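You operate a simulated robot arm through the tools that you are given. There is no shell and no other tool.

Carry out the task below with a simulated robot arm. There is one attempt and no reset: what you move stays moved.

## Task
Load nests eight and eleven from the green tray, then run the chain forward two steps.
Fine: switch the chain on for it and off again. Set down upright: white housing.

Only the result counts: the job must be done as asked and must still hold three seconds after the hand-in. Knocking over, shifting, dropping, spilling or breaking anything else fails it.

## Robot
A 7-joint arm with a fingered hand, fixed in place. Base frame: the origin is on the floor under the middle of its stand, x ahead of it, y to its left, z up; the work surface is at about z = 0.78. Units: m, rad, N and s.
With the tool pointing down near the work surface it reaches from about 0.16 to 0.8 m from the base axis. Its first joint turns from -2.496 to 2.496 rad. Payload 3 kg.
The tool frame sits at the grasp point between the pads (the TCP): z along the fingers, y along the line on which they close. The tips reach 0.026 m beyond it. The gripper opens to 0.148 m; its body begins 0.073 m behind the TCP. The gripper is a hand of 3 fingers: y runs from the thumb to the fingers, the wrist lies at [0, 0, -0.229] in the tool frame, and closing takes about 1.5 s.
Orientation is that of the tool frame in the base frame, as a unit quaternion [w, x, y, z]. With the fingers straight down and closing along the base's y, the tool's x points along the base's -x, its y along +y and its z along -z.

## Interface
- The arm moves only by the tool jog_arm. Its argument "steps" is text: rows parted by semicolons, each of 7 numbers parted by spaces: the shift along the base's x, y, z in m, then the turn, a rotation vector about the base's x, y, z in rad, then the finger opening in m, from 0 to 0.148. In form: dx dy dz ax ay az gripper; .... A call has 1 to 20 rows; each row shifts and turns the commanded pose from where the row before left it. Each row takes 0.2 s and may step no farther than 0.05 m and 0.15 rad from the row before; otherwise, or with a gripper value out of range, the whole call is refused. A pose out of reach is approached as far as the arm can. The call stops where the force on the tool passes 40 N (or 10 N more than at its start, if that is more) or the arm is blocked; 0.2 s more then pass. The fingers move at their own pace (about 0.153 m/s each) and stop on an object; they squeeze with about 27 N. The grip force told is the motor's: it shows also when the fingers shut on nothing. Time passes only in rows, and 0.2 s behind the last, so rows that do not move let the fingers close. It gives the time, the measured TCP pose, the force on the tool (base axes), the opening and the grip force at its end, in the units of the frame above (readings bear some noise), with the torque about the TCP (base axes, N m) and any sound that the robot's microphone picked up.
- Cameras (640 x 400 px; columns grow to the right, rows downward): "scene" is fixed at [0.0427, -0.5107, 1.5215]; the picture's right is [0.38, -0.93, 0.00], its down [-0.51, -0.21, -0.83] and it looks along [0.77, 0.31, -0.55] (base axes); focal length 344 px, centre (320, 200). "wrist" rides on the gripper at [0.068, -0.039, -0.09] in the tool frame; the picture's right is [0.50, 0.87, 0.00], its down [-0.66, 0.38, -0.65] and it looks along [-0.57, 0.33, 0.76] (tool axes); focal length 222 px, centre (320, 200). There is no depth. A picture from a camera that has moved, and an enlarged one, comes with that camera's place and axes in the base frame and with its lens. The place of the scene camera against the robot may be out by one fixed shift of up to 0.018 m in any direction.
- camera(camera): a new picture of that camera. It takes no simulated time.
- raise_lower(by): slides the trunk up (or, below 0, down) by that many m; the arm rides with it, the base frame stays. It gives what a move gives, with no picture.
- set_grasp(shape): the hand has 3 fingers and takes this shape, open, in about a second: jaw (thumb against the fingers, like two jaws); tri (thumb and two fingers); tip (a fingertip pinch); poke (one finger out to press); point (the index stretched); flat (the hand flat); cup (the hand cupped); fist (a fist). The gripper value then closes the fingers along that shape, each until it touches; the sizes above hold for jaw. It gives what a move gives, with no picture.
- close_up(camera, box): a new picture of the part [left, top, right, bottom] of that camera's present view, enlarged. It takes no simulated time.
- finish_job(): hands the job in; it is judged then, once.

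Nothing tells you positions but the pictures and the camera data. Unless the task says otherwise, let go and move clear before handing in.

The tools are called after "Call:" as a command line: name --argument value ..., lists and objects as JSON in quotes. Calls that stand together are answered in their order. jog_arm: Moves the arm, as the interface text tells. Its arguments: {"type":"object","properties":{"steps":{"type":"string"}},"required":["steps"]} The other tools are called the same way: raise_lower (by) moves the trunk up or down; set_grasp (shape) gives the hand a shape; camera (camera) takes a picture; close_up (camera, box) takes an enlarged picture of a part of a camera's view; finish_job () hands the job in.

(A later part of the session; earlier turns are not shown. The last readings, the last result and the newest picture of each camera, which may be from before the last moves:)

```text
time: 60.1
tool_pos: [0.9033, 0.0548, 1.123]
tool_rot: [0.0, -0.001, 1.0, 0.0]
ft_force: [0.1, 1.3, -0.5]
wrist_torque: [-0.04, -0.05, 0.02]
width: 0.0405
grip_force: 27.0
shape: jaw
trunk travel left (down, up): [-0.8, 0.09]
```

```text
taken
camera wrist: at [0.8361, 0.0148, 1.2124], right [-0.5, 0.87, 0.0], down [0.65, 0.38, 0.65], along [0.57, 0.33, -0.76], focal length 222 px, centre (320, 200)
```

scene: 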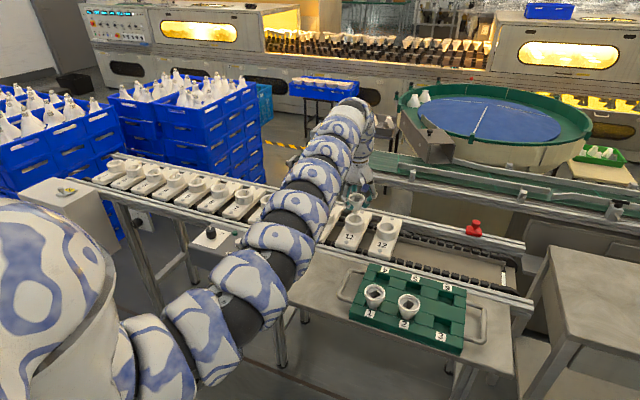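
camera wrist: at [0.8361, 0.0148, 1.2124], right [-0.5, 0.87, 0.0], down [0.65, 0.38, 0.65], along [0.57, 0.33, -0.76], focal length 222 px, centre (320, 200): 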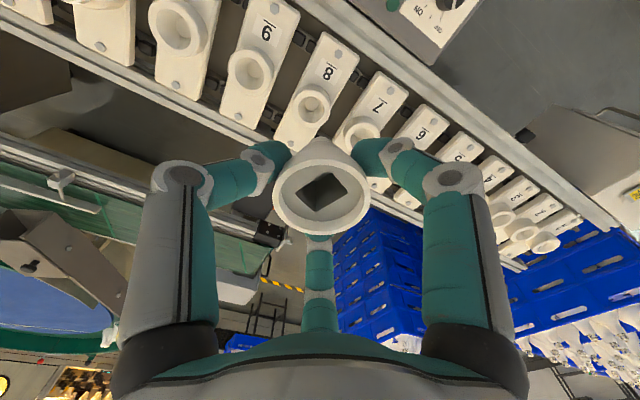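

Nest 8 reads at about (0.956, 0.066). I will lower the trunk, extend outward, and lower again as before.

Call:
raise_lower --by -0.12

Call:
jog_arm --steps "0.02 0.004 0.03 0 0 0 0.02; 0.02 0.004 0.03 0 0 0 0.02; 0.01 0.003 0.03 0 0 0 0.02; 0 0 0.02 0 0 0 0.02; 0 0 0 0 0 0 0.02"

Call:
raise_lower --by -0.14

Call:
camera --camera "wrist"

Call:
camera --camera "scene"

```text
time: 61.6
tool_pos: [0.9038, 0.0532, 1.0025]
tool_rot: [0.001, 0.0, 1.0, 0.0]
ft_force: [0.1, 0.1, -0.1]
wrist_torque: [0.02, 0.03, 0.01]
width: 0.0407
grip_force: 26.9
shape: jaw
trunk travel left (down, up): [-0.68, 0.21]
```

```text
time: 62.8
tool_pos: [0.9214, 0.0493, 1.1026]
tool_rot: [0.0, 0.001, 1.0, 0.0]
ft_force: [0.5, -0.4, -1.0]
wrist_torque: [-0.02, 0.01, 0.0]
width: 0.0404
grip_force: 26.8
shape: jaw
out of reach, approached as far as the arm can: row 1, 2, 3
trunk travel left (down, up): [-0.68, 0.21]
```

```text
time: 64.5
tool_pos: [0.9214, 0.0503, 0.9641]
tool_rot: [0.001, 0.0, 1.0, 0.0]
ft_force: [-1.0, 0.2, -0.3]
wrist_torque: [-0.03, 0.04, -0.01]
width: 0.0407
grip_force: 27.0
shape: jaw
trunk travel left (down, up): [-0.54, 0.35]
```

```text
taken
camera wrist: at [0.8534, 0.0101, 1.0527], right [-0.5, 0.87, 0.0], down [0.66, 0.38, 0.65], along [0.57, 0.33, -0.76], focal length 222 px, centre (320, 200)
```

wrist: 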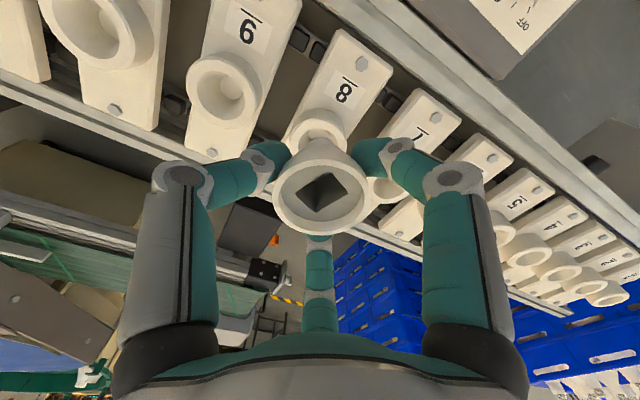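

```text
taken
```

scene: 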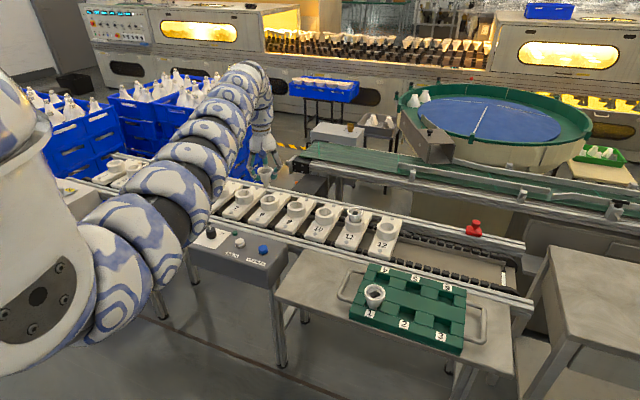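

The reach here is limited by a shoulder that sits near y≈-0.2, so nest 8 needs the trunk lower and a tilt of about 7°. First I retract a little, lift, and drop the trunk further.

Call:
jog_arm --steps "-0.015 0 0.02 0 0 0 0.02; -0.01 0 0.03 0 0 0 0.02; 0 0 0.03 0 0 0 0.02; 0 0 0.03 0 0 0 0.02; 0 0 0.03 0 0 0 0.02; 0 0 0 0 0 0 0.02"

Call:
raise_lower --by -0.14

```text
time: 65.9
tool_pos: [0.8961, 0.0501, 1.1031]
tool_rot: [0.0, 0.0, 1.0, -0.001]
ft_force: [-0.1, -0.3, -0.6]
wrist_torque: [0.02, -0.02, -0.03]
width: 0.0402
grip_force: 26.7
shape: jaw
trunk travel left (down, up): [-0.54, 0.35]
```

```text
time: 67.5
tool_pos: [0.8947, 0.0501, 0.9623]
tool_rot: [0.0, 0.0, 1.0, 0.0]
ft_force: [0.8, -0.5, -0.4]
wrist_torque: [0.0, -0.04, 0.01]
width: 0.0405
grip_force: 27.1
shape: jaw
trunk travel left (down, up): [-0.4, 0.49]
```

The housing is held and the trunk is 0.40 down. I will tilt the tool outward by 0.14 rad and extend toward nest 8, staying above it.

Call:
jog_arm --steps "0 0 0 0.0375 -0.1349 0 0.02; 0.02 0.005 0 0 0 0 0.02; 0.02 0.005 0 0 0 0 0.02; 0.01 0.003 -0.01 0 0 0 0.02; 0 0 0 0 0 0 0.02"

Call:
camera --camera "wrist"

Call:
camera --camera "scene"

```text
time: 68.7
tool_pos: [0.9453, 0.0643, 0.9519]
tool_rot: [0.067, -0.001, 0.998, 0.018]
ft_force: [0.2, 0.0, -0.3]
wrist_torque: [0.05, -0.02, -0.01]
width: 0.0402
grip_force: 27.2
shape: jaw
trunk travel left (down, up): [-0.4, 0.49]
```

```text
taken
camera wrist: at [0.8666, 0.0212, 1.0305], right [-0.5, 0.87, -0.03], down [0.56, 0.35, 0.75], along [0.66, 0.35, -0.66], focal length 222 px, centre (320, 200)
```

wrist: 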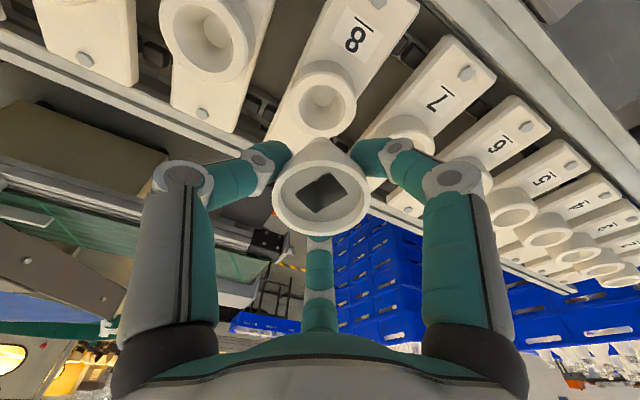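

```text
taken
```

scene: 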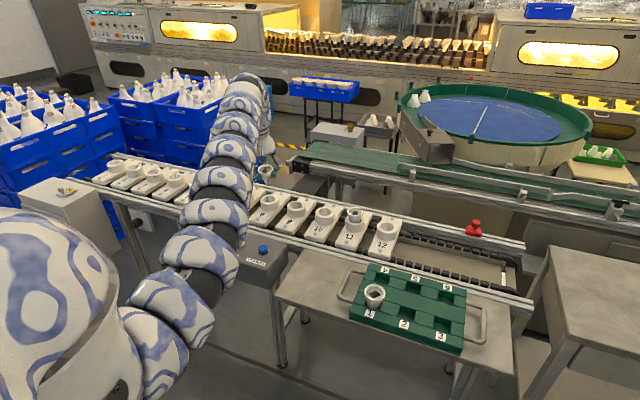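

I reached (0.945, 0.064) with the tilt, and nest 8 is in line in the wrist view. I will zoom both cameras to measure the offset of the neck to nest 8.

Call:
close_up --camera "wrist" --box '[256, 55, 384, 155]'

Call:
close_up --camera "scene" --box '[230, 155, 310, 215]'

```text
4.00 times, centred on (320, 105) of wrist
camera zoom: at [0.8666, 0.0212, 1.0305], right [-0.5, 0.87, -0.03], down [0.56, 0.35, 0.75], along [0.66, 0.35, -0.66], focal length 888 px, centre (320, 580)
```

zoom: 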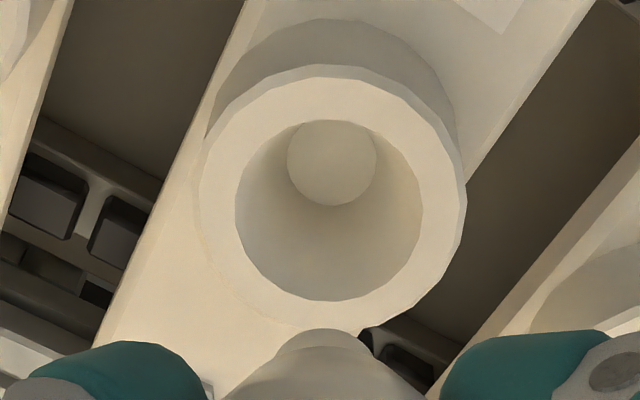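

```text
6.67 times, centred on (270, 185) of scene
camera zoom: at [0.0427, -0.5107, 1.5215], right [0.38, -0.93, 0.0], down [-0.51, -0.21, -0.83], along [0.77, 0.31, -0.55], focal length 2290 px, centre (653, 300)
```

zoom: 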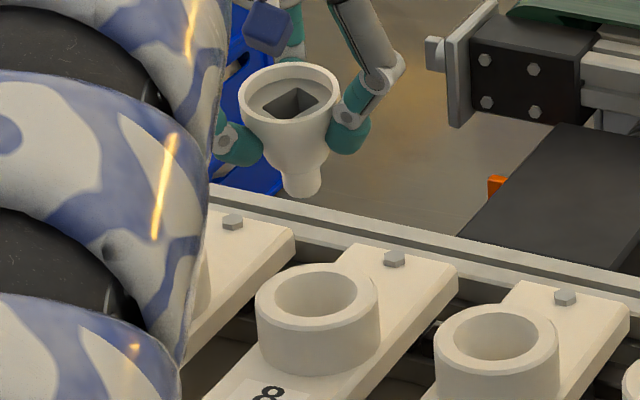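

Nest 8's axis measures (0.961, 0.069) and the neck is about 7 mm short of it. I will add a hair more tilt, move out onto the axis and descend partway.

Call:
jog_arm --steps "0 0 0 0.0054 -0.0193 0 0.02; 0.0045 0.0016 -0.01 0 0 0 0.02; 0 0 -0.02 0 0 0 0.02; 0 0 -0.02 0 0 0 0.02; 0 0 0 0 0 0 0.02"

Call:
close_up --camera "wrist" --box '[240, 60, 400, 185]'

Call:
close_up --camera "scene" --box '[230, 165, 310, 225]'

```text
time: 69.9
tool_pos: [0.9506, 0.0665, 0.9023]
tool_rot: [0.077, 0.0, 0.997, 0.022]
ft_force: [0.9, 0.9, 0.5]
wrist_torque: [0.01, -0.02, 0.01]
width: 0.0401
grip_force: 26.9
shape: jaw
trunk travel left (down, up): [-0.4, 0.49]
```

```text
3.20 times, centred on (320, 122) of wrist
camera zoom: at [0.8701, 0.022, 0.979], right [-0.5, 0.87, -0.04], down [0.55, 0.35, 0.76], along [0.67, 0.36, -0.65], focal length 711 px, centre (320, 448)
```

zoom: 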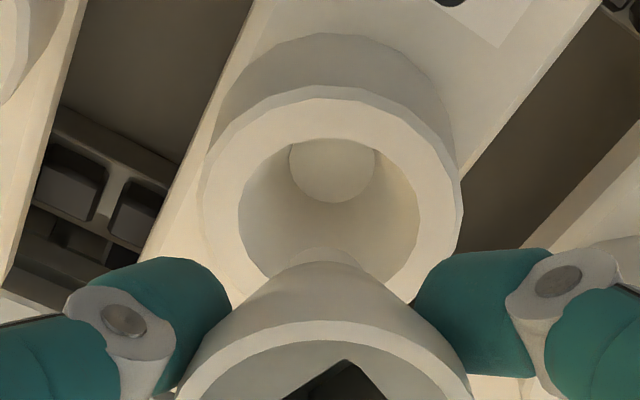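

```text
6.67 times, centred on (270, 195) of scene
camera zoom: at [0.0427, -0.5107, 1.5215], right [0.38, -0.93, 0.0], down [-0.51, -0.21, -0.83], along [0.77, 0.31, -0.55], focal length 2290 px, centre (653, 233)
```

zoom: 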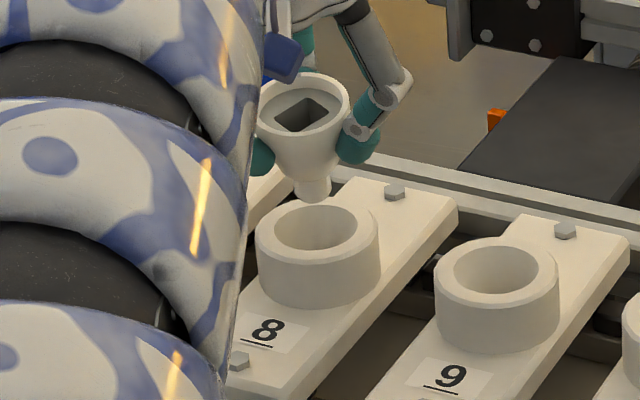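

The neck is lined up over nest 8's bore in both views. I will descend into the funnel and look again.

Call:
jog_arm --steps "0.0015 0.0005 -0.02 0 0 0 0.02; 0 0 -0.015 0 0 0 0.02; 0 0 -0.007 0 0 0 0.02; 0 0 0 0 0 0 0.02"

Call:
close_up --camera "wrist" --box '[240, 60, 400, 185]'

Call:
close_up --camera "scene" --box '[240, 175, 304, 220]'

```text
time: 70.9
tool_pos: [0.9517, 0.0658, 0.8595]
tool_rot: [0.078, -0.001, 0.997, 0.022]
ft_force: [0.8, -0.4, 0.2]
wrist_torque: [0.01, 0.01, 0.0]
width: 0.0403
grip_force: 27.6
shape: jaw
trunk travel left (down, up): [-0.4, 0.49]
```

```text
3.20 times, centred on (320, 122) of wrist
camera zoom: at [0.8718, 0.022, 0.937], right [-0.5, 0.87, -0.04], down [0.55, 0.35, 0.76], along [0.68, 0.36, -0.65], focal length 711 px, centre (320, 448)
```

zoom: 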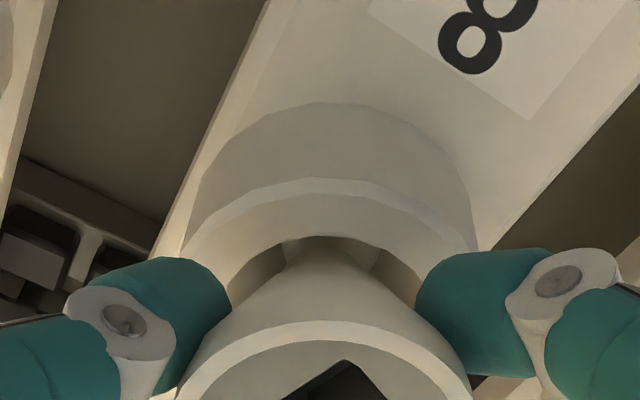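

```text
8.89 times, centred on (272, 198) of scene
camera zoom: at [0.0427, -0.5107, 1.5215], right [0.38, -0.93, 0.0], down [-0.51, -0.21, -0.83], along [0.77, 0.31, -0.55], focal length 3054 px, centre (747, 222)
```

zoom: 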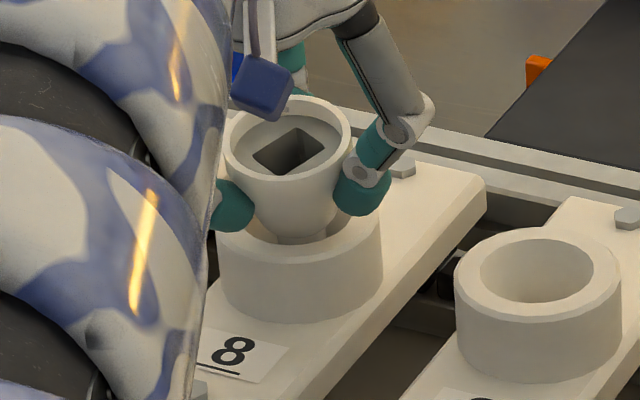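

The neck is inside the nest 8 funnel with no contact force yet. I will continue down in small steps until the first contact.

Call:
jog_arm --steps "0 0 -0.003 0 0 0 0.02; 0 0 0 0 0 0 0.02"

Call:
jog_arm --steps "0 0 -0.002 0 0 0 0.02; 0 0 0 0 0 0 0.02"

Call:
jog_arm --steps "0 0 -0.002 0 0 0 0.02; 0 0 0 0 0 0 0.02"

```text
time: 71.5
tool_pos: [0.9522, 0.0654, 0.8577]
tool_rot: [0.077, 0.001, 0.997, 0.021]
ft_force: [-0.1, -0.7, -1.0]
wrist_torque: [0.0, 0.01, 0.0]
width: 0.0403
grip_force: 27.1
shape: jaw
trunk travel left (down, up): [-0.4, 0.49]
```

```text
time: 72.1
tool_pos: [0.9517, 0.0663, 0.8545]
tool_rot: [0.077, -0.001, 0.997, 0.021]
ft_force: [-0.3, -0.9, -1.5]
wrist_torque: [0.0, -0.03, 0.02]
width: 0.0401
grip_force: 27.3
shape: jaw
trunk travel left (down, up): [-0.4, 0.49]
```

```text
time: 72.7
tool_pos: [0.9523, 0.0651, 0.8534]
tool_rot: [0.077, 0.001, 0.997, 0.021]
ft_force: [0.3, 0.2, -0.8]
wrist_torque: [-0.02, 0.01, 0.0]
width: 0.0405
grip_force: 26.6
shape: jaw
trunk travel left (down, up): [-0.4, 0.49]
```

Call:
jog_arm --steps "0 0 -0.002 0 0 0 0.02; 0 0 0 0 0 0 0.02"

Call:
close_up --camera "scene" --box '[240, 175, 304, 220]'

Call:
close_up --camera "wrist" --box '[240, 60, 400, 185]'

```text
time: 73.3
tool_pos: [0.9512, 0.0659, 0.8507]
tool_rot: [0.077, 0.0, 0.997, 0.022]
ft_force: [-0.3, -0.4, -0.4]
wrist_torque: [-0.03, 0.0, 0.02]
width: 0.0405
grip_force: 27.2
shape: jaw
trunk travel left (down, up): [-0.4, 0.49]
```

```text
8.89 times, centred on (272, 198) of scene
camera zoom: at [0.0427, -0.5107, 1.5215], right [0.38, -0.93, 0.0], down [-0.51, -0.21, -0.83], along [0.77, 0.31, -0.55], focal length 3054 px, centre (747, 222)
```

zoom: 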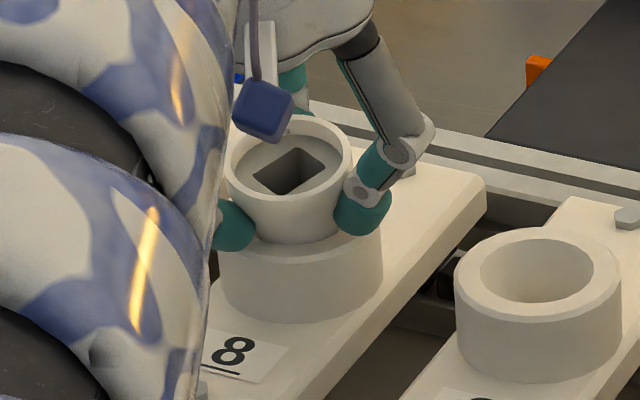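

```text
3.20 times, centred on (320, 122) of wrist
camera zoom: at [0.8714, 0.0222, 0.9278], right [-0.5, 0.87, -0.04], down [0.55, 0.35, 0.76], along [0.67, 0.36, -0.65], focal length 711 px, centre (320, 448)
```

zoom: 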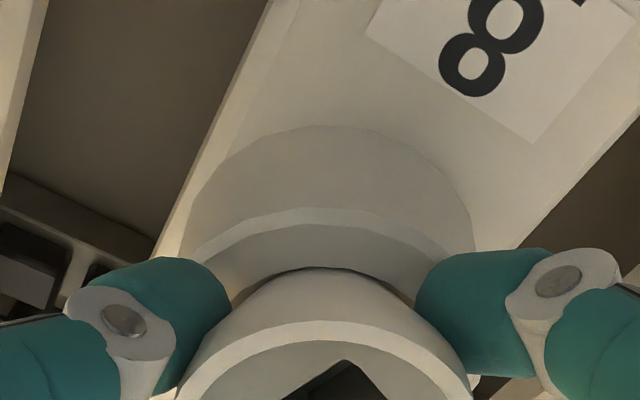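

There is still no contact, and the estimate leaves about 5 mm to the floor. I will keep stepping down.

Call:
jog_arm --steps "0 0 -0.002 0 0 0 0.02; 0 0 0 0 0 0 0.02"

Call:
jog_arm --steps "0 0 -0.0015 0 0 0 0.02; 0 0 0 0 0 0 0.02"

```text
time: 73.9
tool_pos: [0.9529, 0.066, 0.8497]
tool_rot: [0.078, 0.0, 0.997, 0.021]
ft_force: [1.2, -0.2, 3.3]
wrist_torque: [0.01, -0.03, 0.01]
width: 0.0406
grip_force: 27.0
shape: jaw
trunk travel left (down, up): [-0.4, 0.49]
```

```text
time: 74.5
tool_pos: [0.9518, 0.0669, 0.8478]
tool_rot: [0.078, 0.0, 0.997, 0.022]
ft_force: [0.8, 0.3, 10.1]
wrist_torque: [0.01, -0.09, 0.02]
width: 0.0407
grip_force: 26.9
shape: jaw
trunk travel left (down, up): [-0.4, 0.49]
```

The neck has touched the funnel floor at the axis, with about 10 N and almost no torque. I will unload slightly and open the fingers gradually so they cage the housing while it rights itself.

Call:
jog_arm --steps "0 0 0.001 0 0 0 0.02; 0 0 0 0 0 0 0.042; 0 0 0 0 0 0 0.044; 0 0 0 0 0 0 0.046; 0 0 0 0 0 0 0.048; 0 0 0 0 0 0 0.05; 0 0 0 0 0 0 0.053; 0 0 0 0 0 0 0.056; 0 0 0 0 0 0 0.056"

Call:
close_up --camera "scene" --box '[240, 175, 304, 220]'

Call:
close_up --camera "wrist" --box '[220, 60, 420, 250]'

```text
time: 76.5
tool_pos: [0.9531, 0.0656, 0.8494]
tool_rot: [0.077, -0.001, 0.997, 0.022]
ft_force: [-0.5, 0.2, 0.5]
wrist_torque: [0.04, 0.03, 0.0]
width: 0.0554
grip_force: 0.0
shape: jaw
trunk travel left (down, up): [-0.4, 0.49]
```

```text
8.89 times, centred on (272, 198) of scene
camera zoom: at [0.0427, -0.5107, 1.5215], right [0.38, -0.93, 0.0], down [-0.51, -0.21, -0.83], along [0.77, 0.31, -0.55], focal length 3054 px, centre (747, 222)
```

zoom: 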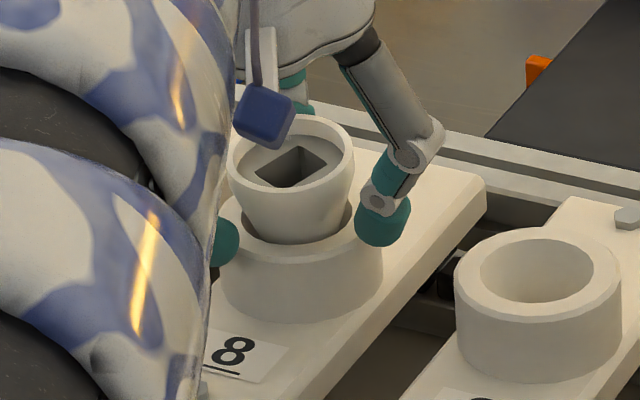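

```text
2.11 times, centred on (320, 155) of wrist
camera zoom: at [0.8713, 0.022, 0.9253], right [-0.5, 0.87, -0.04], down [0.55, 0.35, 0.76], along [0.67, 0.36, -0.65], focal length 468 px, centre (320, 295)
```

zoom: 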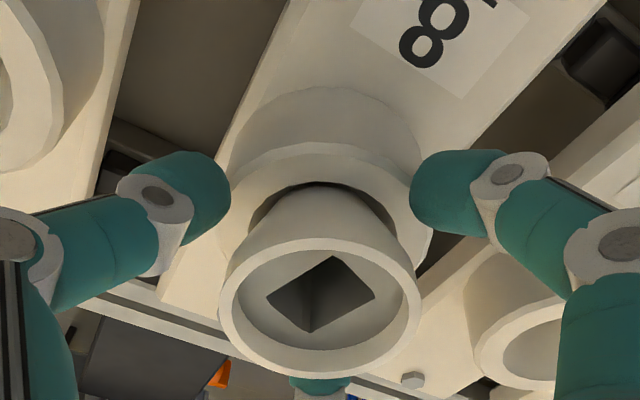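

The housing is free in nest 8 and stands upright inside the open fingers. I will open wider and rise clear.

Call:
jog_arm --steps "0 0 0.001 0 0 0 0.065; 0 0 0.001 0 0 0 0.075; 0 0 0.002 0 0 0 0.085; 0 0 0.002 0 0 0 0.095; 0 0 0.01 0 0 0 0.1; 0 0 0.02 0 0 0 0.1; 0 0 0.02 0 0 0 0.1; 0 0 0.02 0 0 0 0.1; 0 0 0.03 0 0 0 0.1; 0 0 0 0 0 0 0.1"

Call:
close_up --camera "scene" --box '[240, 175, 304, 220]'

Call:
camera --camera "wrist"

```text
time: 78.7
tool_pos: [0.9527, 0.0659, 0.9555]
tool_rot: [0.077, 0.0, 0.997, 0.022]
ft_force: [-0.2, -0.7, -0.2]
wrist_torque: [0.01, -0.02, 0.01]
width: 0.0997
grip_force: 0.1
shape: jaw
trunk travel left (down, up): [-0.4, 0.49]
```

```text
8.89 times, centred on (272, 198) of scene
camera zoom: at [0.0427, -0.5107, 1.5215], right [0.38, -0.93, 0.0], down [-0.51, -0.21, -0.83], along [0.77, 0.31, -0.55], focal length 3054 px, centre (747, 222)
```

zoom: 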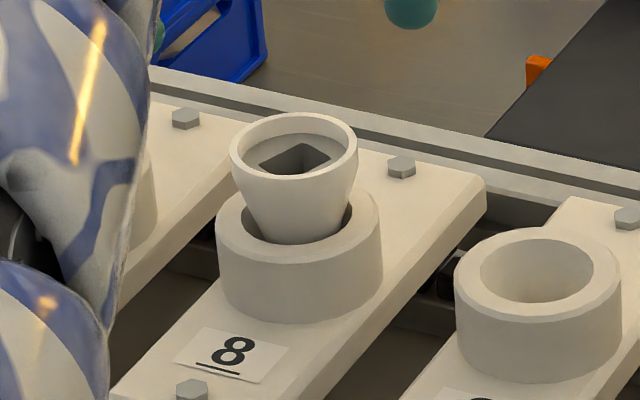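

```text
taken
camera wrist: at [0.8711, 0.0221, 1.0321], right [-0.5, 0.87, -0.04], down [0.55, 0.35, 0.76], along [0.67, 0.36, -0.65], focal length 222 px, centre (320, 200)
```

wrist: 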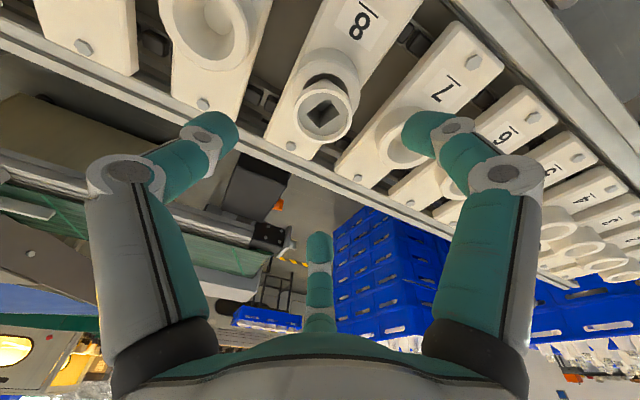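

Both housings are loaded and look upright. I estimate the FORWARD button at about (0.734, -0.038, 0.80), BACK at (0.733, 0.045), and the knob at (0.736, 0.156, 0.815). I will retract, undo the tilt and raise the trunk to work on the panel.

Call:
jog_arm --steps "-0.02 -0.005 0.02 0 0 0 0.1; -0.03 -0.005 0.02 -0.0215 0.0771 0 0.1; -0.02 0 0.01 -0.0214 0.0771 0 0.1; 0 0 0 0 0 0 0.1"

Call:
raise_lower --by 0.4

Call:
close_up --camera "scene" --box '[230, 170, 420, 289]'

```text
time: 79.7
tool_pos: [0.8822, 0.0555, 1.0047]
tool_rot: [-0.001, 0.001, 1.0, -0.001]
ft_force: [-0.1, 0.3, 0.5]
wrist_torque: [0.04, 0.0, 0.01]
width: 0.0997
grip_force: 0.1
shape: jaw
trunk travel left (down, up): [-0.4, 0.49]
```

```text
time: 83.6
tool_pos: [0.8833, 0.0563, 1.4046]
tool_rot: [0.0, 0.0, 1.0, 0.0]
ft_force: [0.5, 0.4, -0.1]
wrist_torque: [-0.02, -0.02, 0.01]
width: 0.1001
grip_force: 0.1
shape: jaw
trunk travel left (down, up): [-0.8, 0.09]
```

```text
3.36 times, centred on (325, 230) of scene
camera zoom: at [0.0427, -0.5107, 1.5215], right [0.38, -0.93, 0.0], down [-0.51, -0.21, -0.83], along [0.77, 0.31, -0.55], focal length 1155 px, centre (303, 101)
```

zoom: 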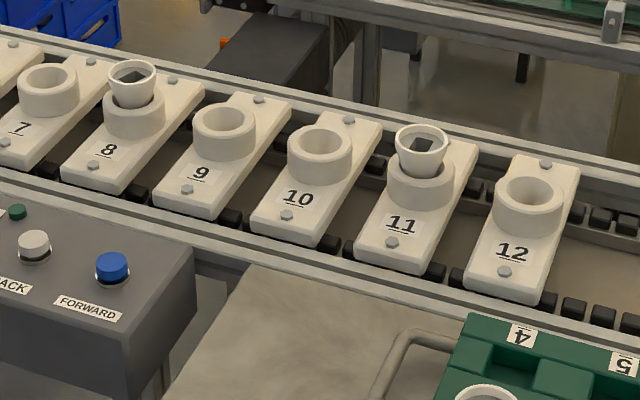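

Both housings stand upright in nests 8 and 11. I will come down in front of the chain and view the control panel from above.

Call:
jog_arm --steps "-0.003 0.01 -0.045 0 0 0 0.1; -0.003 0.01 -0.045 0 0 0 0.1; -0.003 0.01 -0.045 0 0 0 0.1; -0.003 0.01 -0.045 0 0 0 0.1; -0.003 0.01 -0.045 0 0 0 0.1; -0.003 0.01 -0.045 0 0 0 0.1; -0.003 0.01 -0.045 0 0 0 0.1; -0.003 0.01 -0.045 0 0 0 0.1; 0 0 0 0 0 0 0.1"

Call:
jog_arm --steps "-0.03 0.01 -0.01 0 0 0 0.1; -0.03 0.01 -0.02 0 0 0 0.1; -0.03 0 -0.02 0 0 0 0.1; 0 0 0 0 0 0 0.1"

Call:
camera --camera "wrist"

```text
time: 85.6
tool_pos: [0.8594, 0.1367, 1.0451]
tool_rot: [0.001, 0.0, 1.0, 0.0]
ft_force: [0.5, 1.5, -0.7]
wrist_torque: [-0.07, -0.03, -0.04]
width: 0.0997
grip_force: 0.1
shape: jaw
trunk travel left (down, up): [-0.8, 0.09]
```

```text
time: 86.6
tool_pos: [0.7692, 0.1555, 0.9949]
tool_rot: [0.0, 0.001, 1.0, -0.001]
ft_force: [-0.8, 0.3, 0.3]
wrist_torque: [0.0, -0.02, -0.04]
width: 0.0997
grip_force: 0.0
shape: jaw
trunk travel left (down, up): [-0.8, 0.09]
```

```text
taken
camera wrist: at [0.7019, 0.1154, 1.0842], right [-0.5, 0.87, 0.0], down [0.66, 0.38, 0.65], along [0.57, 0.33, -0.76], focal length 222 px, centre (320, 200)
```

wrist: 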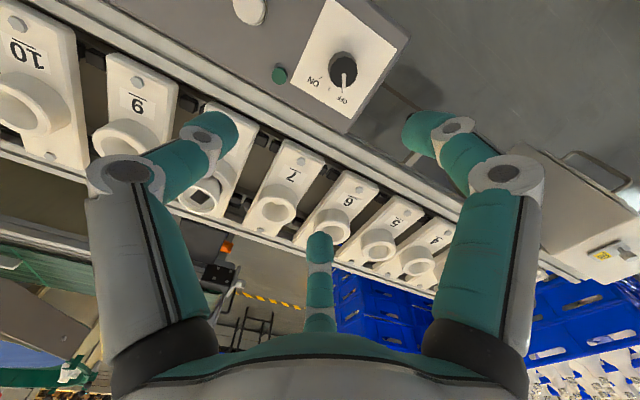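

The knob plate is now clearly visible from above, with its pointer at OFF. I will zoom in to read the tick angles.

Call:
close_up --camera "wrist" --box '[272, 20, 416, 110]'

Call:
close_up --camera "wrist" --box '[304, 40, 384, 110]'

Call:
camera --camera "scene"

```text
4.44 times, centred on (344, 65) of wrist
camera zoom: at [0.7019, 0.1154, 1.0842], right [-0.5, 0.87, 0.0], down [0.66, 0.38, 0.65], along [0.57, 0.33, -0.76], focal length 987 px, centre (213, 800)
```

zoom: 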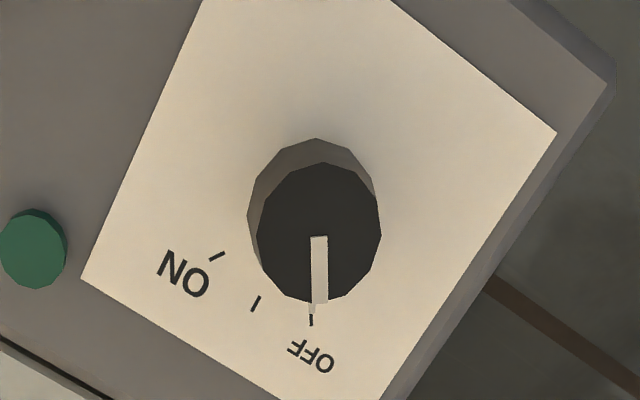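

```text
5.71 times, centred on (344, 75) of wrist
camera zoom: at [0.7019, 0.1154, 1.0842], right [-0.5, 0.87, 0.0], down [0.66, 0.38, 0.65], along [0.57, 0.33, -0.76], focal length 1269 px, centre (183, 914)
```

zoom: 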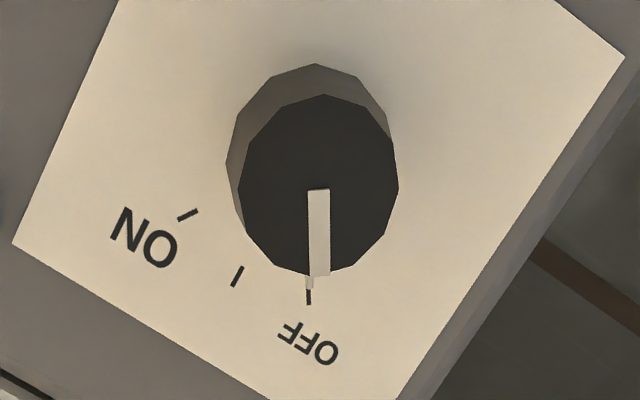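

```text
taken
```

scene: 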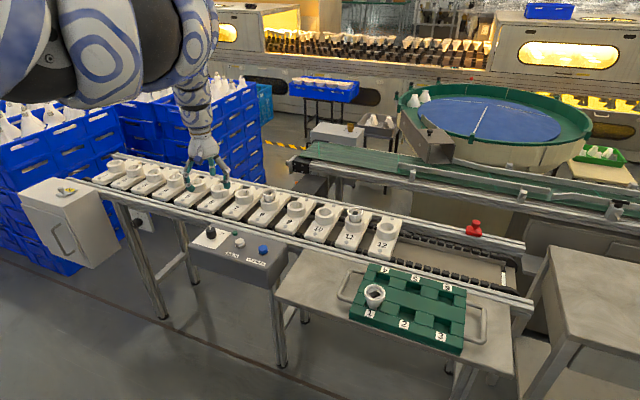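

The plate shows OFF at about +35° and ON at about -35° around the knob axis near (0.734, 0.163), so the switch needs a clockwise turn of about 70°. I will move over the knob and look again from closer.

Call:
jog_arm --steps "-0.017 0.004 -0.02 0 0 0 0.1; -0.017 0.004 -0.03 0 0 0 0.1; 0 0 -0.02 0 0 0 0.1; 0 0 0 0 0 0 0.1"

Call:
camera --camera "wrist"

Call:
close_up --camera "scene" --box '[160, 190, 280, 270]'

```text
time: 87.6
tool_pos: [0.7356, 0.1633, 0.9249]
tool_rot: [0.0, -0.001, 1.0, 0.0]
ft_force: [0.3, 0.2, -0.6]
wrist_torque: [0.01, 0.01, 0.02]
width: 0.0998
grip_force: 0.1
shape: jaw
trunk travel left (down, up): [-0.8, 0.09]
```

```text
taken
camera wrist: at [0.6673, 0.1236, 1.015], right [-0.5, 0.87, 0.0], down [0.66, 0.38, 0.65], along [0.57, 0.33, -0.76], focal length 222 px, centre (320, 200)
```

wrist: 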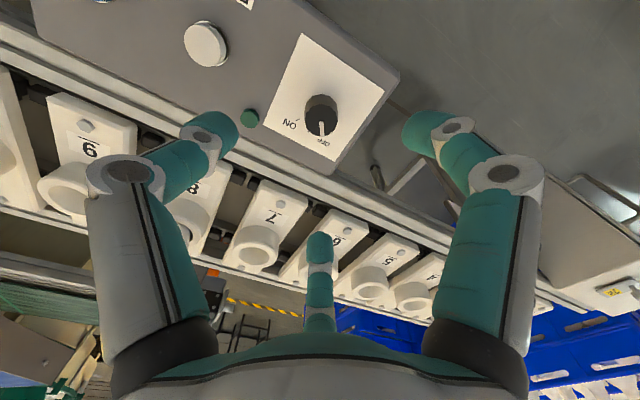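

```text
5.00 times, centred on (220, 230) of scene
camera zoom: at [0.0427, -0.5107, 1.5215], right [0.38, -0.93, 0.0], down [-0.51, -0.21, -0.83], along [0.77, 0.31, -0.55], focal length 1718 px, centre (820, 50)
```

zoom: 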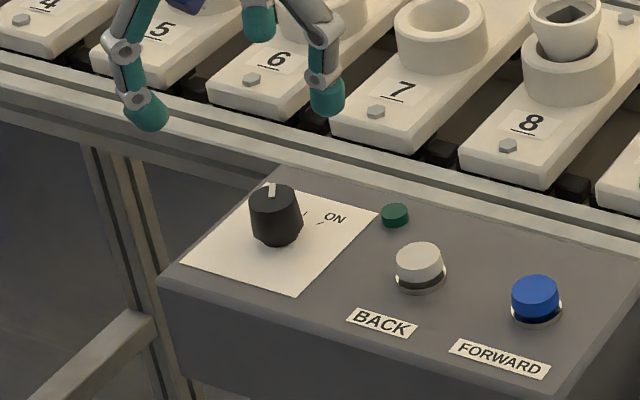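

Call:
close_up --camera "wrist" --box '[264, 70, 376, 170]'

Call:
close_up --camera "scene" --box '[200, 220, 240, 245]'

```text
4.00 times, centred on (320, 120) of wrist
camera zoom: at [0.6673, 0.1236, 1.015], right [-0.5, 0.87, 0.0], down [0.66, 0.38, 0.65], along [0.57, 0.33, -0.76], focal length 888 px, centre (320, 520)
```

zoom: 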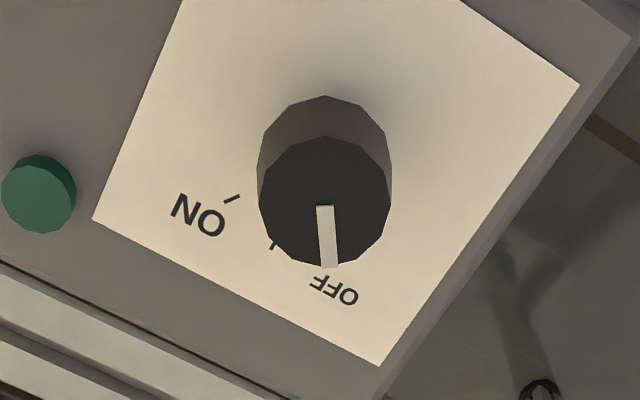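

```text
16.00 times, centred on (220, 232) of scene
camera zoom: at [0.0427, -0.5107, 1.5215], right [0.38, -0.93, 0.0], down [-0.51, -0.21, -0.83], along [0.77, 0.31, -0.55], focal length 5497 px, centre (1920, -320)
```

zoom: 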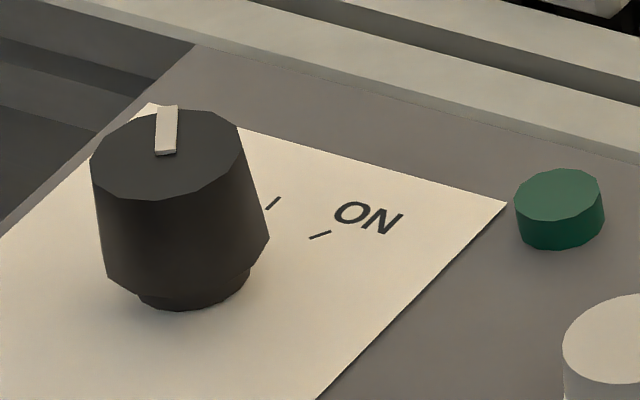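

The knob axis is confirmed at (0.734, 0.1635) with its top at z≈0.8155. Before gripping I will test in the air that the wrist can yaw -70° here and come back.

Call:
jog_arm --steps "-0.0015 0 0 0 0 -0.1358 0.08; 0 0 0 0 0 -0.1358 0.08; 0 0 0 0 0 -0.1358 0.08; 0 0 0 0 0 -0.1358 0.08; 0 0 0 0 0 -0.1358 0.08; 0 0 0 0 0 -0.1358 0.08; 0 0 0 0 0 -0.1358 0.08; 0 0 0 0 0 -0.1358 0.08; 0 0 0 0 0 -0.1358 0.08; 0 0 0 0 0 0 0.08"

Call:
camera --camera "wrist"

```text
time: 89.8
tool_pos: [0.7331, 0.1638, 0.9252]
tool_rot: [-0.001, 0.574, 0.819, 0.0]
ft_force: [0.0, -0.1, -1.5]
wrist_torque: [0.0, -0.02, 0.0]
width: 0.0807
grip_force: 0.1
shape: jaw
trunk travel left (down, up): [-0.8, 0.09]
```

```text
taken
camera wrist: at [0.6734, 0.213, 1.0146], right [0.64, 0.76, 0.0], down [0.58, -0.49, 0.65], along [0.5, -0.42, -0.76], focal length 222 px, centre (320, 200)
```

wrist: 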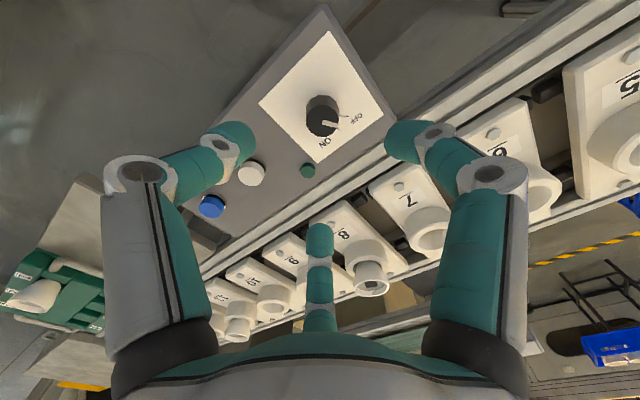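

The wrist yaws freely, and this second viewpoint also shows the knob centered. I will zoom once to refine and then yaw back.

Call:
close_up --camera "wrist" --box '[270, 70, 382, 160]'

Call:
jog_arm --steps "0 0 0 0 0 0.1358 0.08; 0 0 0 0 0 0.1358 0.08; 0 0 0 0 0 0.1358 0.08; 0 0 0 0 0 0.1358 0.08; 0 0 0 0 0 0.1358 0.08; 0 0 0 0 0 0.1358 0.08; 0 0 0 0 0 0.1358 0.08; 0 0 0 0 0 0.1358 0.08; 0 0 0 0 0 0.1358 0.08; 0 0 0 0 0 0 0.08"

```text
4.44 times, centred on (326, 115) of wrist
camera zoom: at [0.6734, 0.213, 1.0146], right [0.64, 0.76, 0.0], down [0.58, -0.49, 0.65], along [0.5, -0.42, -0.76], focal length 987 px, centre (293, 578)
```

zoom: 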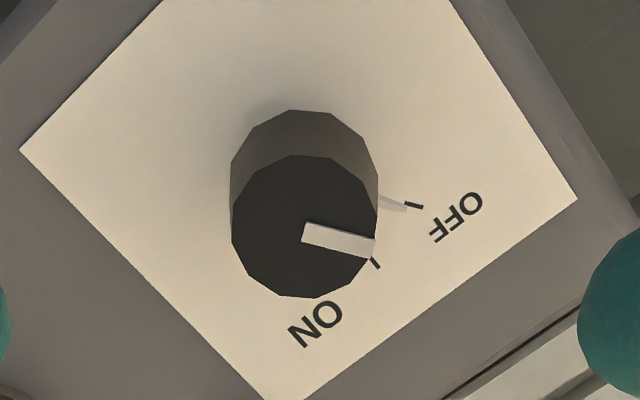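

```text
time: 92.0
tool_pos: [0.7331, 0.1637, 0.9249]
tool_rot: [-0.001, -0.001, 1.0, 0.0]
ft_force: [0.2, 1.0, -0.6]
wrist_torque: [0.01, 0.0, 0.02]
width: 0.0807
grip_force: 0.1
shape: jaw
trunk travel left (down, up): [-0.8, 0.09]
```

The two views agree on the knob axis at about (0.7343, 0.164). I will descend around the knob to z≈0.820 with the fingers open to 0.08.

Call:
jog_arm --steps "0.001 0 -0.03 0 0 0 0.08; 0 0 -0.03 0 0 0 0.08; 0 0 -0.025 0 0 0 0.08; 0 0 -0.015 0 0 0 0.08; 0 0 0 0 0 0 0.08"

Call:
camera --camera "wrist"

Call:
close_up --camera "scene" --box '[170, 195, 266, 255]'

```text
time: 93.2
tool_pos: [0.7332, 0.164, 0.8248]
tool_rot: [0.0, 0.0, 1.0, 0.0]
ft_force: [-0.6, 0.8, 0.3]
wrist_torque: [0.02, -0.01, 0.01]
width: 0.0803
grip_force: 0.1
shape: jaw
trunk travel left (down, up): [-0.8, 0.09]
```

```text
taken
camera wrist: at [0.666, 0.1238, 0.9148], right [-0.5, 0.87, 0.0], down [0.66, 0.38, 0.65], along [0.57, 0.33, -0.76], focal length 222 px, centre (320, 200)
```

wrist: 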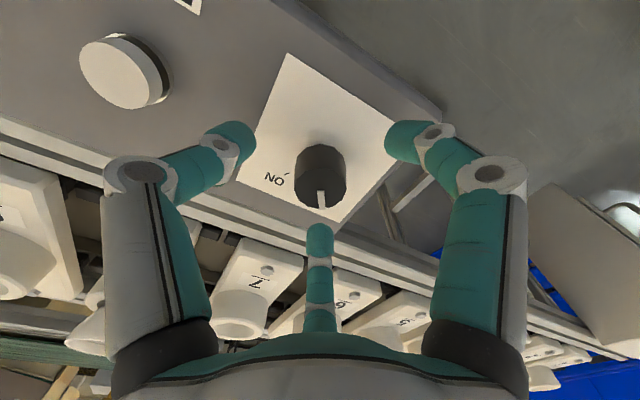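

```text
6.67 times, centred on (218, 225) of scene
camera zoom: at [0.0427, -0.5107, 1.5215], right [0.38, -0.93, 0.0], down [-0.51, -0.21, -0.83], along [0.77, 0.31, -0.55], focal length 2290 px, centre (1000, 33)
```

zoom: 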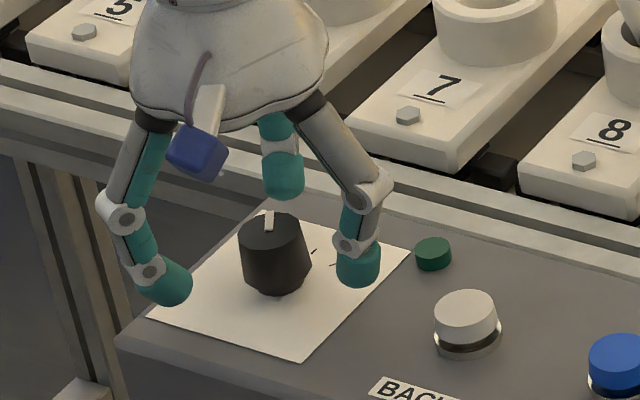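

The fingers surround the knob evenly and clear the plate and lamp. I will lower 4 mm and close on the knob.

Call:
jog_arm --steps "0.001 0 -0.004 0 0 0 0.08; 0 0 0 0 0 0 0.06; 0 0 0 0 0 0 0.045; 0 0 0 0 0 0 0.035; 0 0 0 0 0 0 0.025; 0 0 0 0 0 0 0.015; 0 0 0 0 0 0 0.015; 0 0 0 0 0 0 0.015"

Call:
camera --camera "wrist"

Call:
close_up --camera "scene" --box '[170, 195, 266, 255]'

```text
time: 95.0
tool_pos: [0.7349, 0.163, 0.8204]
tool_rot: [0.0, -0.001, 1.0, 0.0]
ft_force: [-0.9, -0.7, -4.6]
wrist_torque: [0.02, 0.01, -0.03]
width: 0.0266
grip_force: 27.4
shape: jaw
trunk travel left (down, up): [-0.8, 0.09]
```

```text
taken
camera wrist: at [0.6675, 0.1237, 0.9107], right [-0.5, 0.87, 0.0], down [0.66, 0.38, 0.65], along [0.57, 0.33, -0.76], focal length 222 px, centre (320, 200)
```

wrist: 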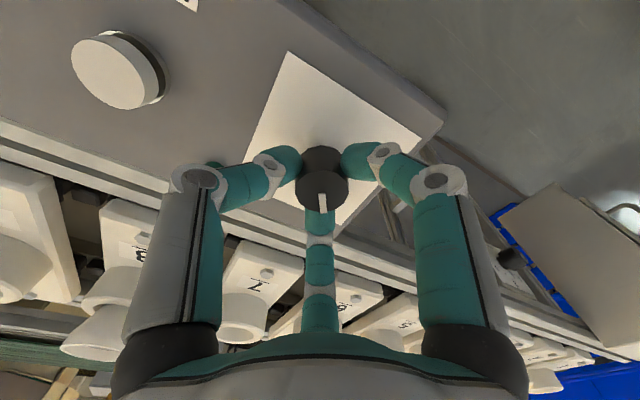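

```text
6.67 times, centred on (218, 225) of scene
camera zoom: at [0.0427, -0.5107, 1.5215], right [0.38, -0.93, 0.0], down [-0.51, -0.21, -0.83], along [0.77, 0.31, -0.55], focal length 2290 px, centre (1000, 33)
```

zoom: 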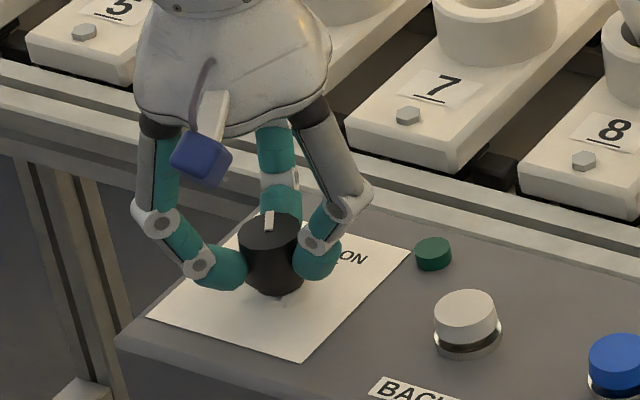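

The knob is gripped firmly. I will turn it clockwise halfway first, watching the torque.

Call:
jog_arm --steps "0 0 0 0 0 -0.1 0.01; 0 0 0 0 0 -0.1 0.01; 0 0 0 0 0 -0.1 0.01; 0 0 0 0 0 -0.1 0.01; 0 0 0 0 0 -0.1 0.01; 0 0 0 0 0 -0.1 0.01; 0 0 0 0 0 0 0.01"

Call:
camera --camera "wrist"

Call:
close_up --camera "scene" --box '[170, 195, 266, 255]'

```text
time: 96.6
tool_pos: [0.7354, 0.1637, 0.8214]
tool_rot: [0.0, 0.296, 0.955, 0.0]
ft_force: [-4.8, 0.1, -5.3]
wrist_torque: [-0.03, 0.12, 0.02]
width: 0.027
grip_force: 27.2
shape: jaw
trunk travel left (down, up): [-0.8, 0.09]
```

```text
taken
camera wrist: at [0.6573, 0.1689, 0.9107], right [0.08, 1.0, 0.0], down [0.75, -0.06, 0.65], along [0.65, -0.05, -0.76], focal length 222 px, centre (320, 200)
```

wrist: 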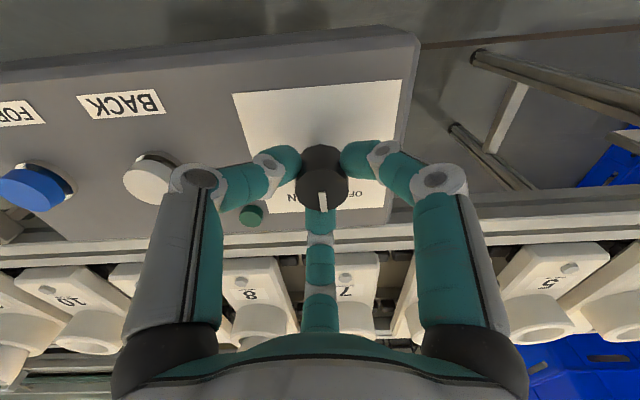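

```text
6.67 times, centred on (218, 225) of scene
camera zoom: at [0.0427, -0.5107, 1.5215], right [0.38, -0.93, 0.0], down [-0.51, -0.21, -0.83], along [0.77, 0.31, -0.55], focal length 2290 px, centre (1000, 33)
```

zoom: 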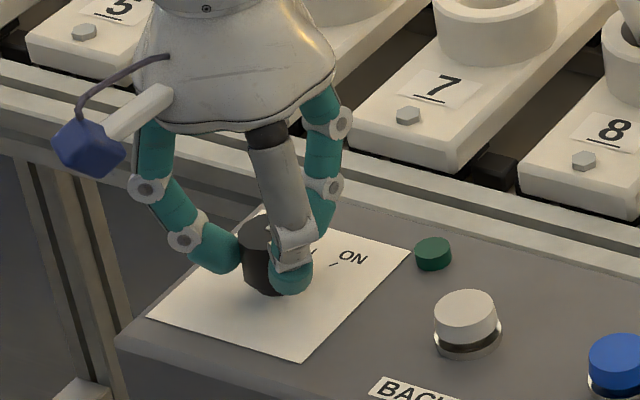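

The knob turns along with the hand, pointer still fixed relative to the fingers. I will complete the turn to about -70° and watch for a click, torque and the lamp.

Call:
jog_arm --steps "0 0 0 0 0 -0.1 0.01; 0 0 0 0 0 -0.1 0.01; 0 0 0 0 0 -0.1 0.01; 0 0 0 0 0 -0.1 0.01; 0 0 0 0 0 -0.1 0.01; 0 0 0 0 0 -0.1 0.01; 0 0 0 0 0 -0.02 0.01; 0 0 0 0 0 0 0.01"

Call:
camera --camera "wrist"

Call:
close_up --camera "scene" --box '[170, 195, 266, 255]'

```text
time: 98.4
tool_pos: [0.7353, 0.1634, 0.8208]
tool_rot: [0.0, 0.574, 0.819, 0.0]
ft_force: [-7.2, 3.0, -6.0]
wrist_torque: [0.09, 0.2, 0.01]
width: 0.0266
grip_force: 27.2
shape: jaw
trunk travel left (down, up): [-0.8, 0.09]
heard: click
```

```text
taken
camera wrist: at [0.6754, 0.213, 0.9108], right [0.64, 0.77, 0.0], down [0.58, -0.49, 0.65], along [0.5, -0.42, -0.76], focal length 222 px, centre (320, 200)
```

wrist: 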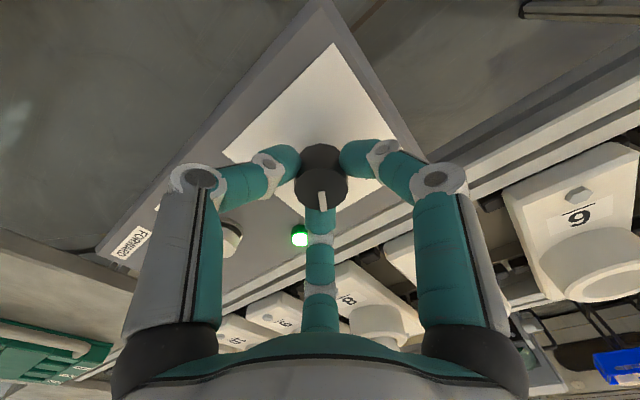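

```text
6.67 times, centred on (218, 225) of scene
camera zoom: at [0.0427, -0.5107, 1.5215], right [0.38, -0.93, 0.0], down [-0.51, -0.21, -0.83], along [0.77, 0.31, -0.55], focal length 2290 px, centre (1000, 33)
```

zoom: 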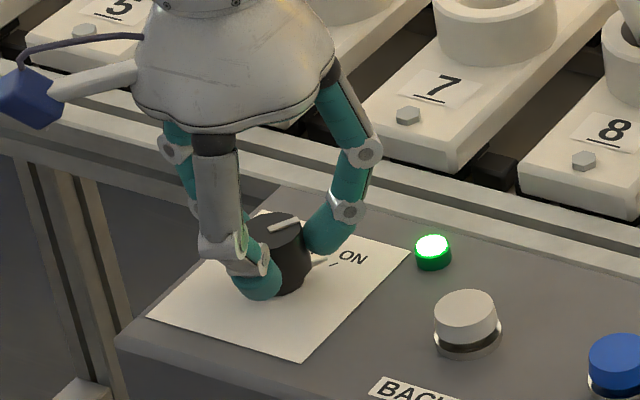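

A click was heard and the green lamp is lit, so the chain is switched on. I will open just enough to free the knob and rise.

Call:
jog_arm --steps "0 0 0 0 0 0 0.035; 0 0 0 0 0 0 0.045; 0 0 0 0 0 0 0.055; 0 0 0 0 0 0 0.055; 0 0 0.015 0 0 0 0.055; 0 0 0.02 0 0 0 0.055; 0 0 0.03 0 0 0 0.055; 0 0 0.03 0 0 0 0.06; 0 0 0 0 0 0 0.06"

Call:
camera --camera "wrist"

Call:
close_up --camera "scene" --box '[170, 195, 290, 275]'

```text
time: 100.4
tool_pos: [0.735, 0.1628, 0.9162]
tool_rot: [-0.001, 0.573, 0.819, -0.001]
ft_force: [-0.6, 0.7, 0.5]
wrist_torque: [-0.04, 0.05, 0.03]
width: 0.0598
grip_force: 0.0
shape: jaw
trunk travel left (down, up): [-0.8, 0.09]
```

```text
taken
camera wrist: at [0.6757, 0.2121, 1.0055], right [0.64, 0.77, 0.0], down [0.58, -0.49, 0.65], along [0.5, -0.42, -0.76], focal length 222 px, centre (320, 200)
```

wrist: 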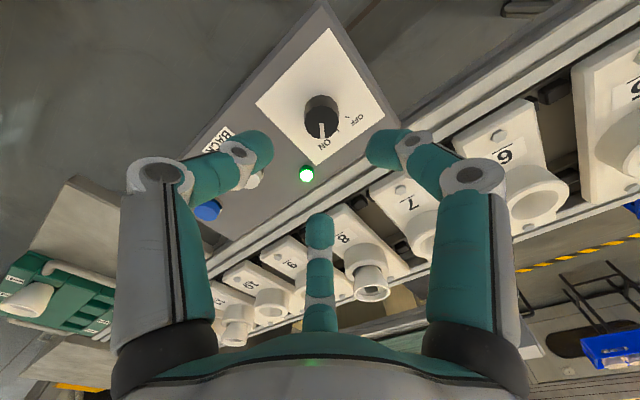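

```text
5.00 times, centred on (230, 235) of scene
camera zoom: at [0.0427, -0.5107, 1.5215], right [0.38, -0.93, 0.0], down [-0.51, -0.21, -0.83], along [0.77, 0.31, -0.55], focal length 1718 px, centre (770, 25)
```

zoom: 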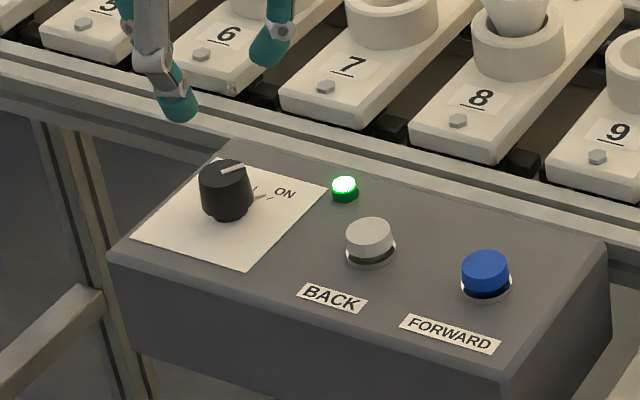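

The knob stays at ON and the lamp is lit. Next I yaw the hand back and move above the FORWARD button at a safe height.

Call:
jog_arm --steps "0 -0.02 0.01 0 0 0.1358 0.06; 0 -0.02 0.01 0 0 0.1358 0.06; 0 -0.022 0.01 0 0 0.1358 0.06; 0 -0.023 0 0 0 0.1358 0.06; 0 -0.023 0 0 0 0.1358 0.06; 0 -0.023 0 0 0 0.1358 0.06; 0 -0.023 0 0 0 0.1358 0.06; 0 -0.023 0 0 0 0.1358 0.06; 0 -0.023 0 0 0 0.1358 0.06; 0 0 0 0 0 0 0.06"

Call:
camera --camera "wrist"

```text
time: 102.6
tool_pos: [0.7347, -0.0374, 0.9463]
tool_rot: [0.0, -0.002, 1.0, 0.001]
ft_force: [-0.1, 0.5, -0.7]
wrist_torque: [0.03, 0.0, -0.02]
width: 0.0595
grip_force: 0.1
shape: jaw
trunk travel left (down, up): [-0.8, 0.09]
```

```text
taken
camera wrist: at [0.6674, -0.0769, 1.036], right [-0.5, 0.86, 0.0], down [0.65, 0.38, 0.65], along [0.56, 0.33, -0.76], focal length 222 px, centre (320, 200)
```

wrist: 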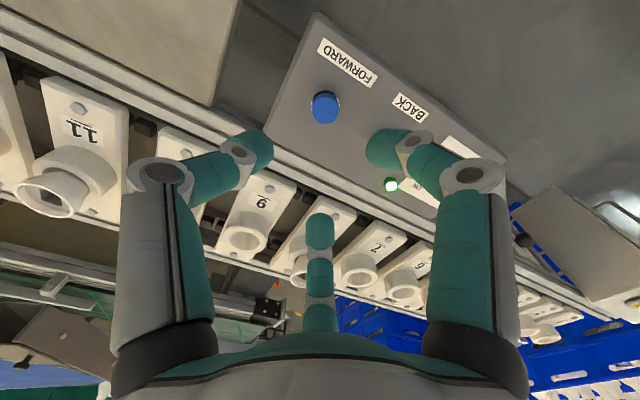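

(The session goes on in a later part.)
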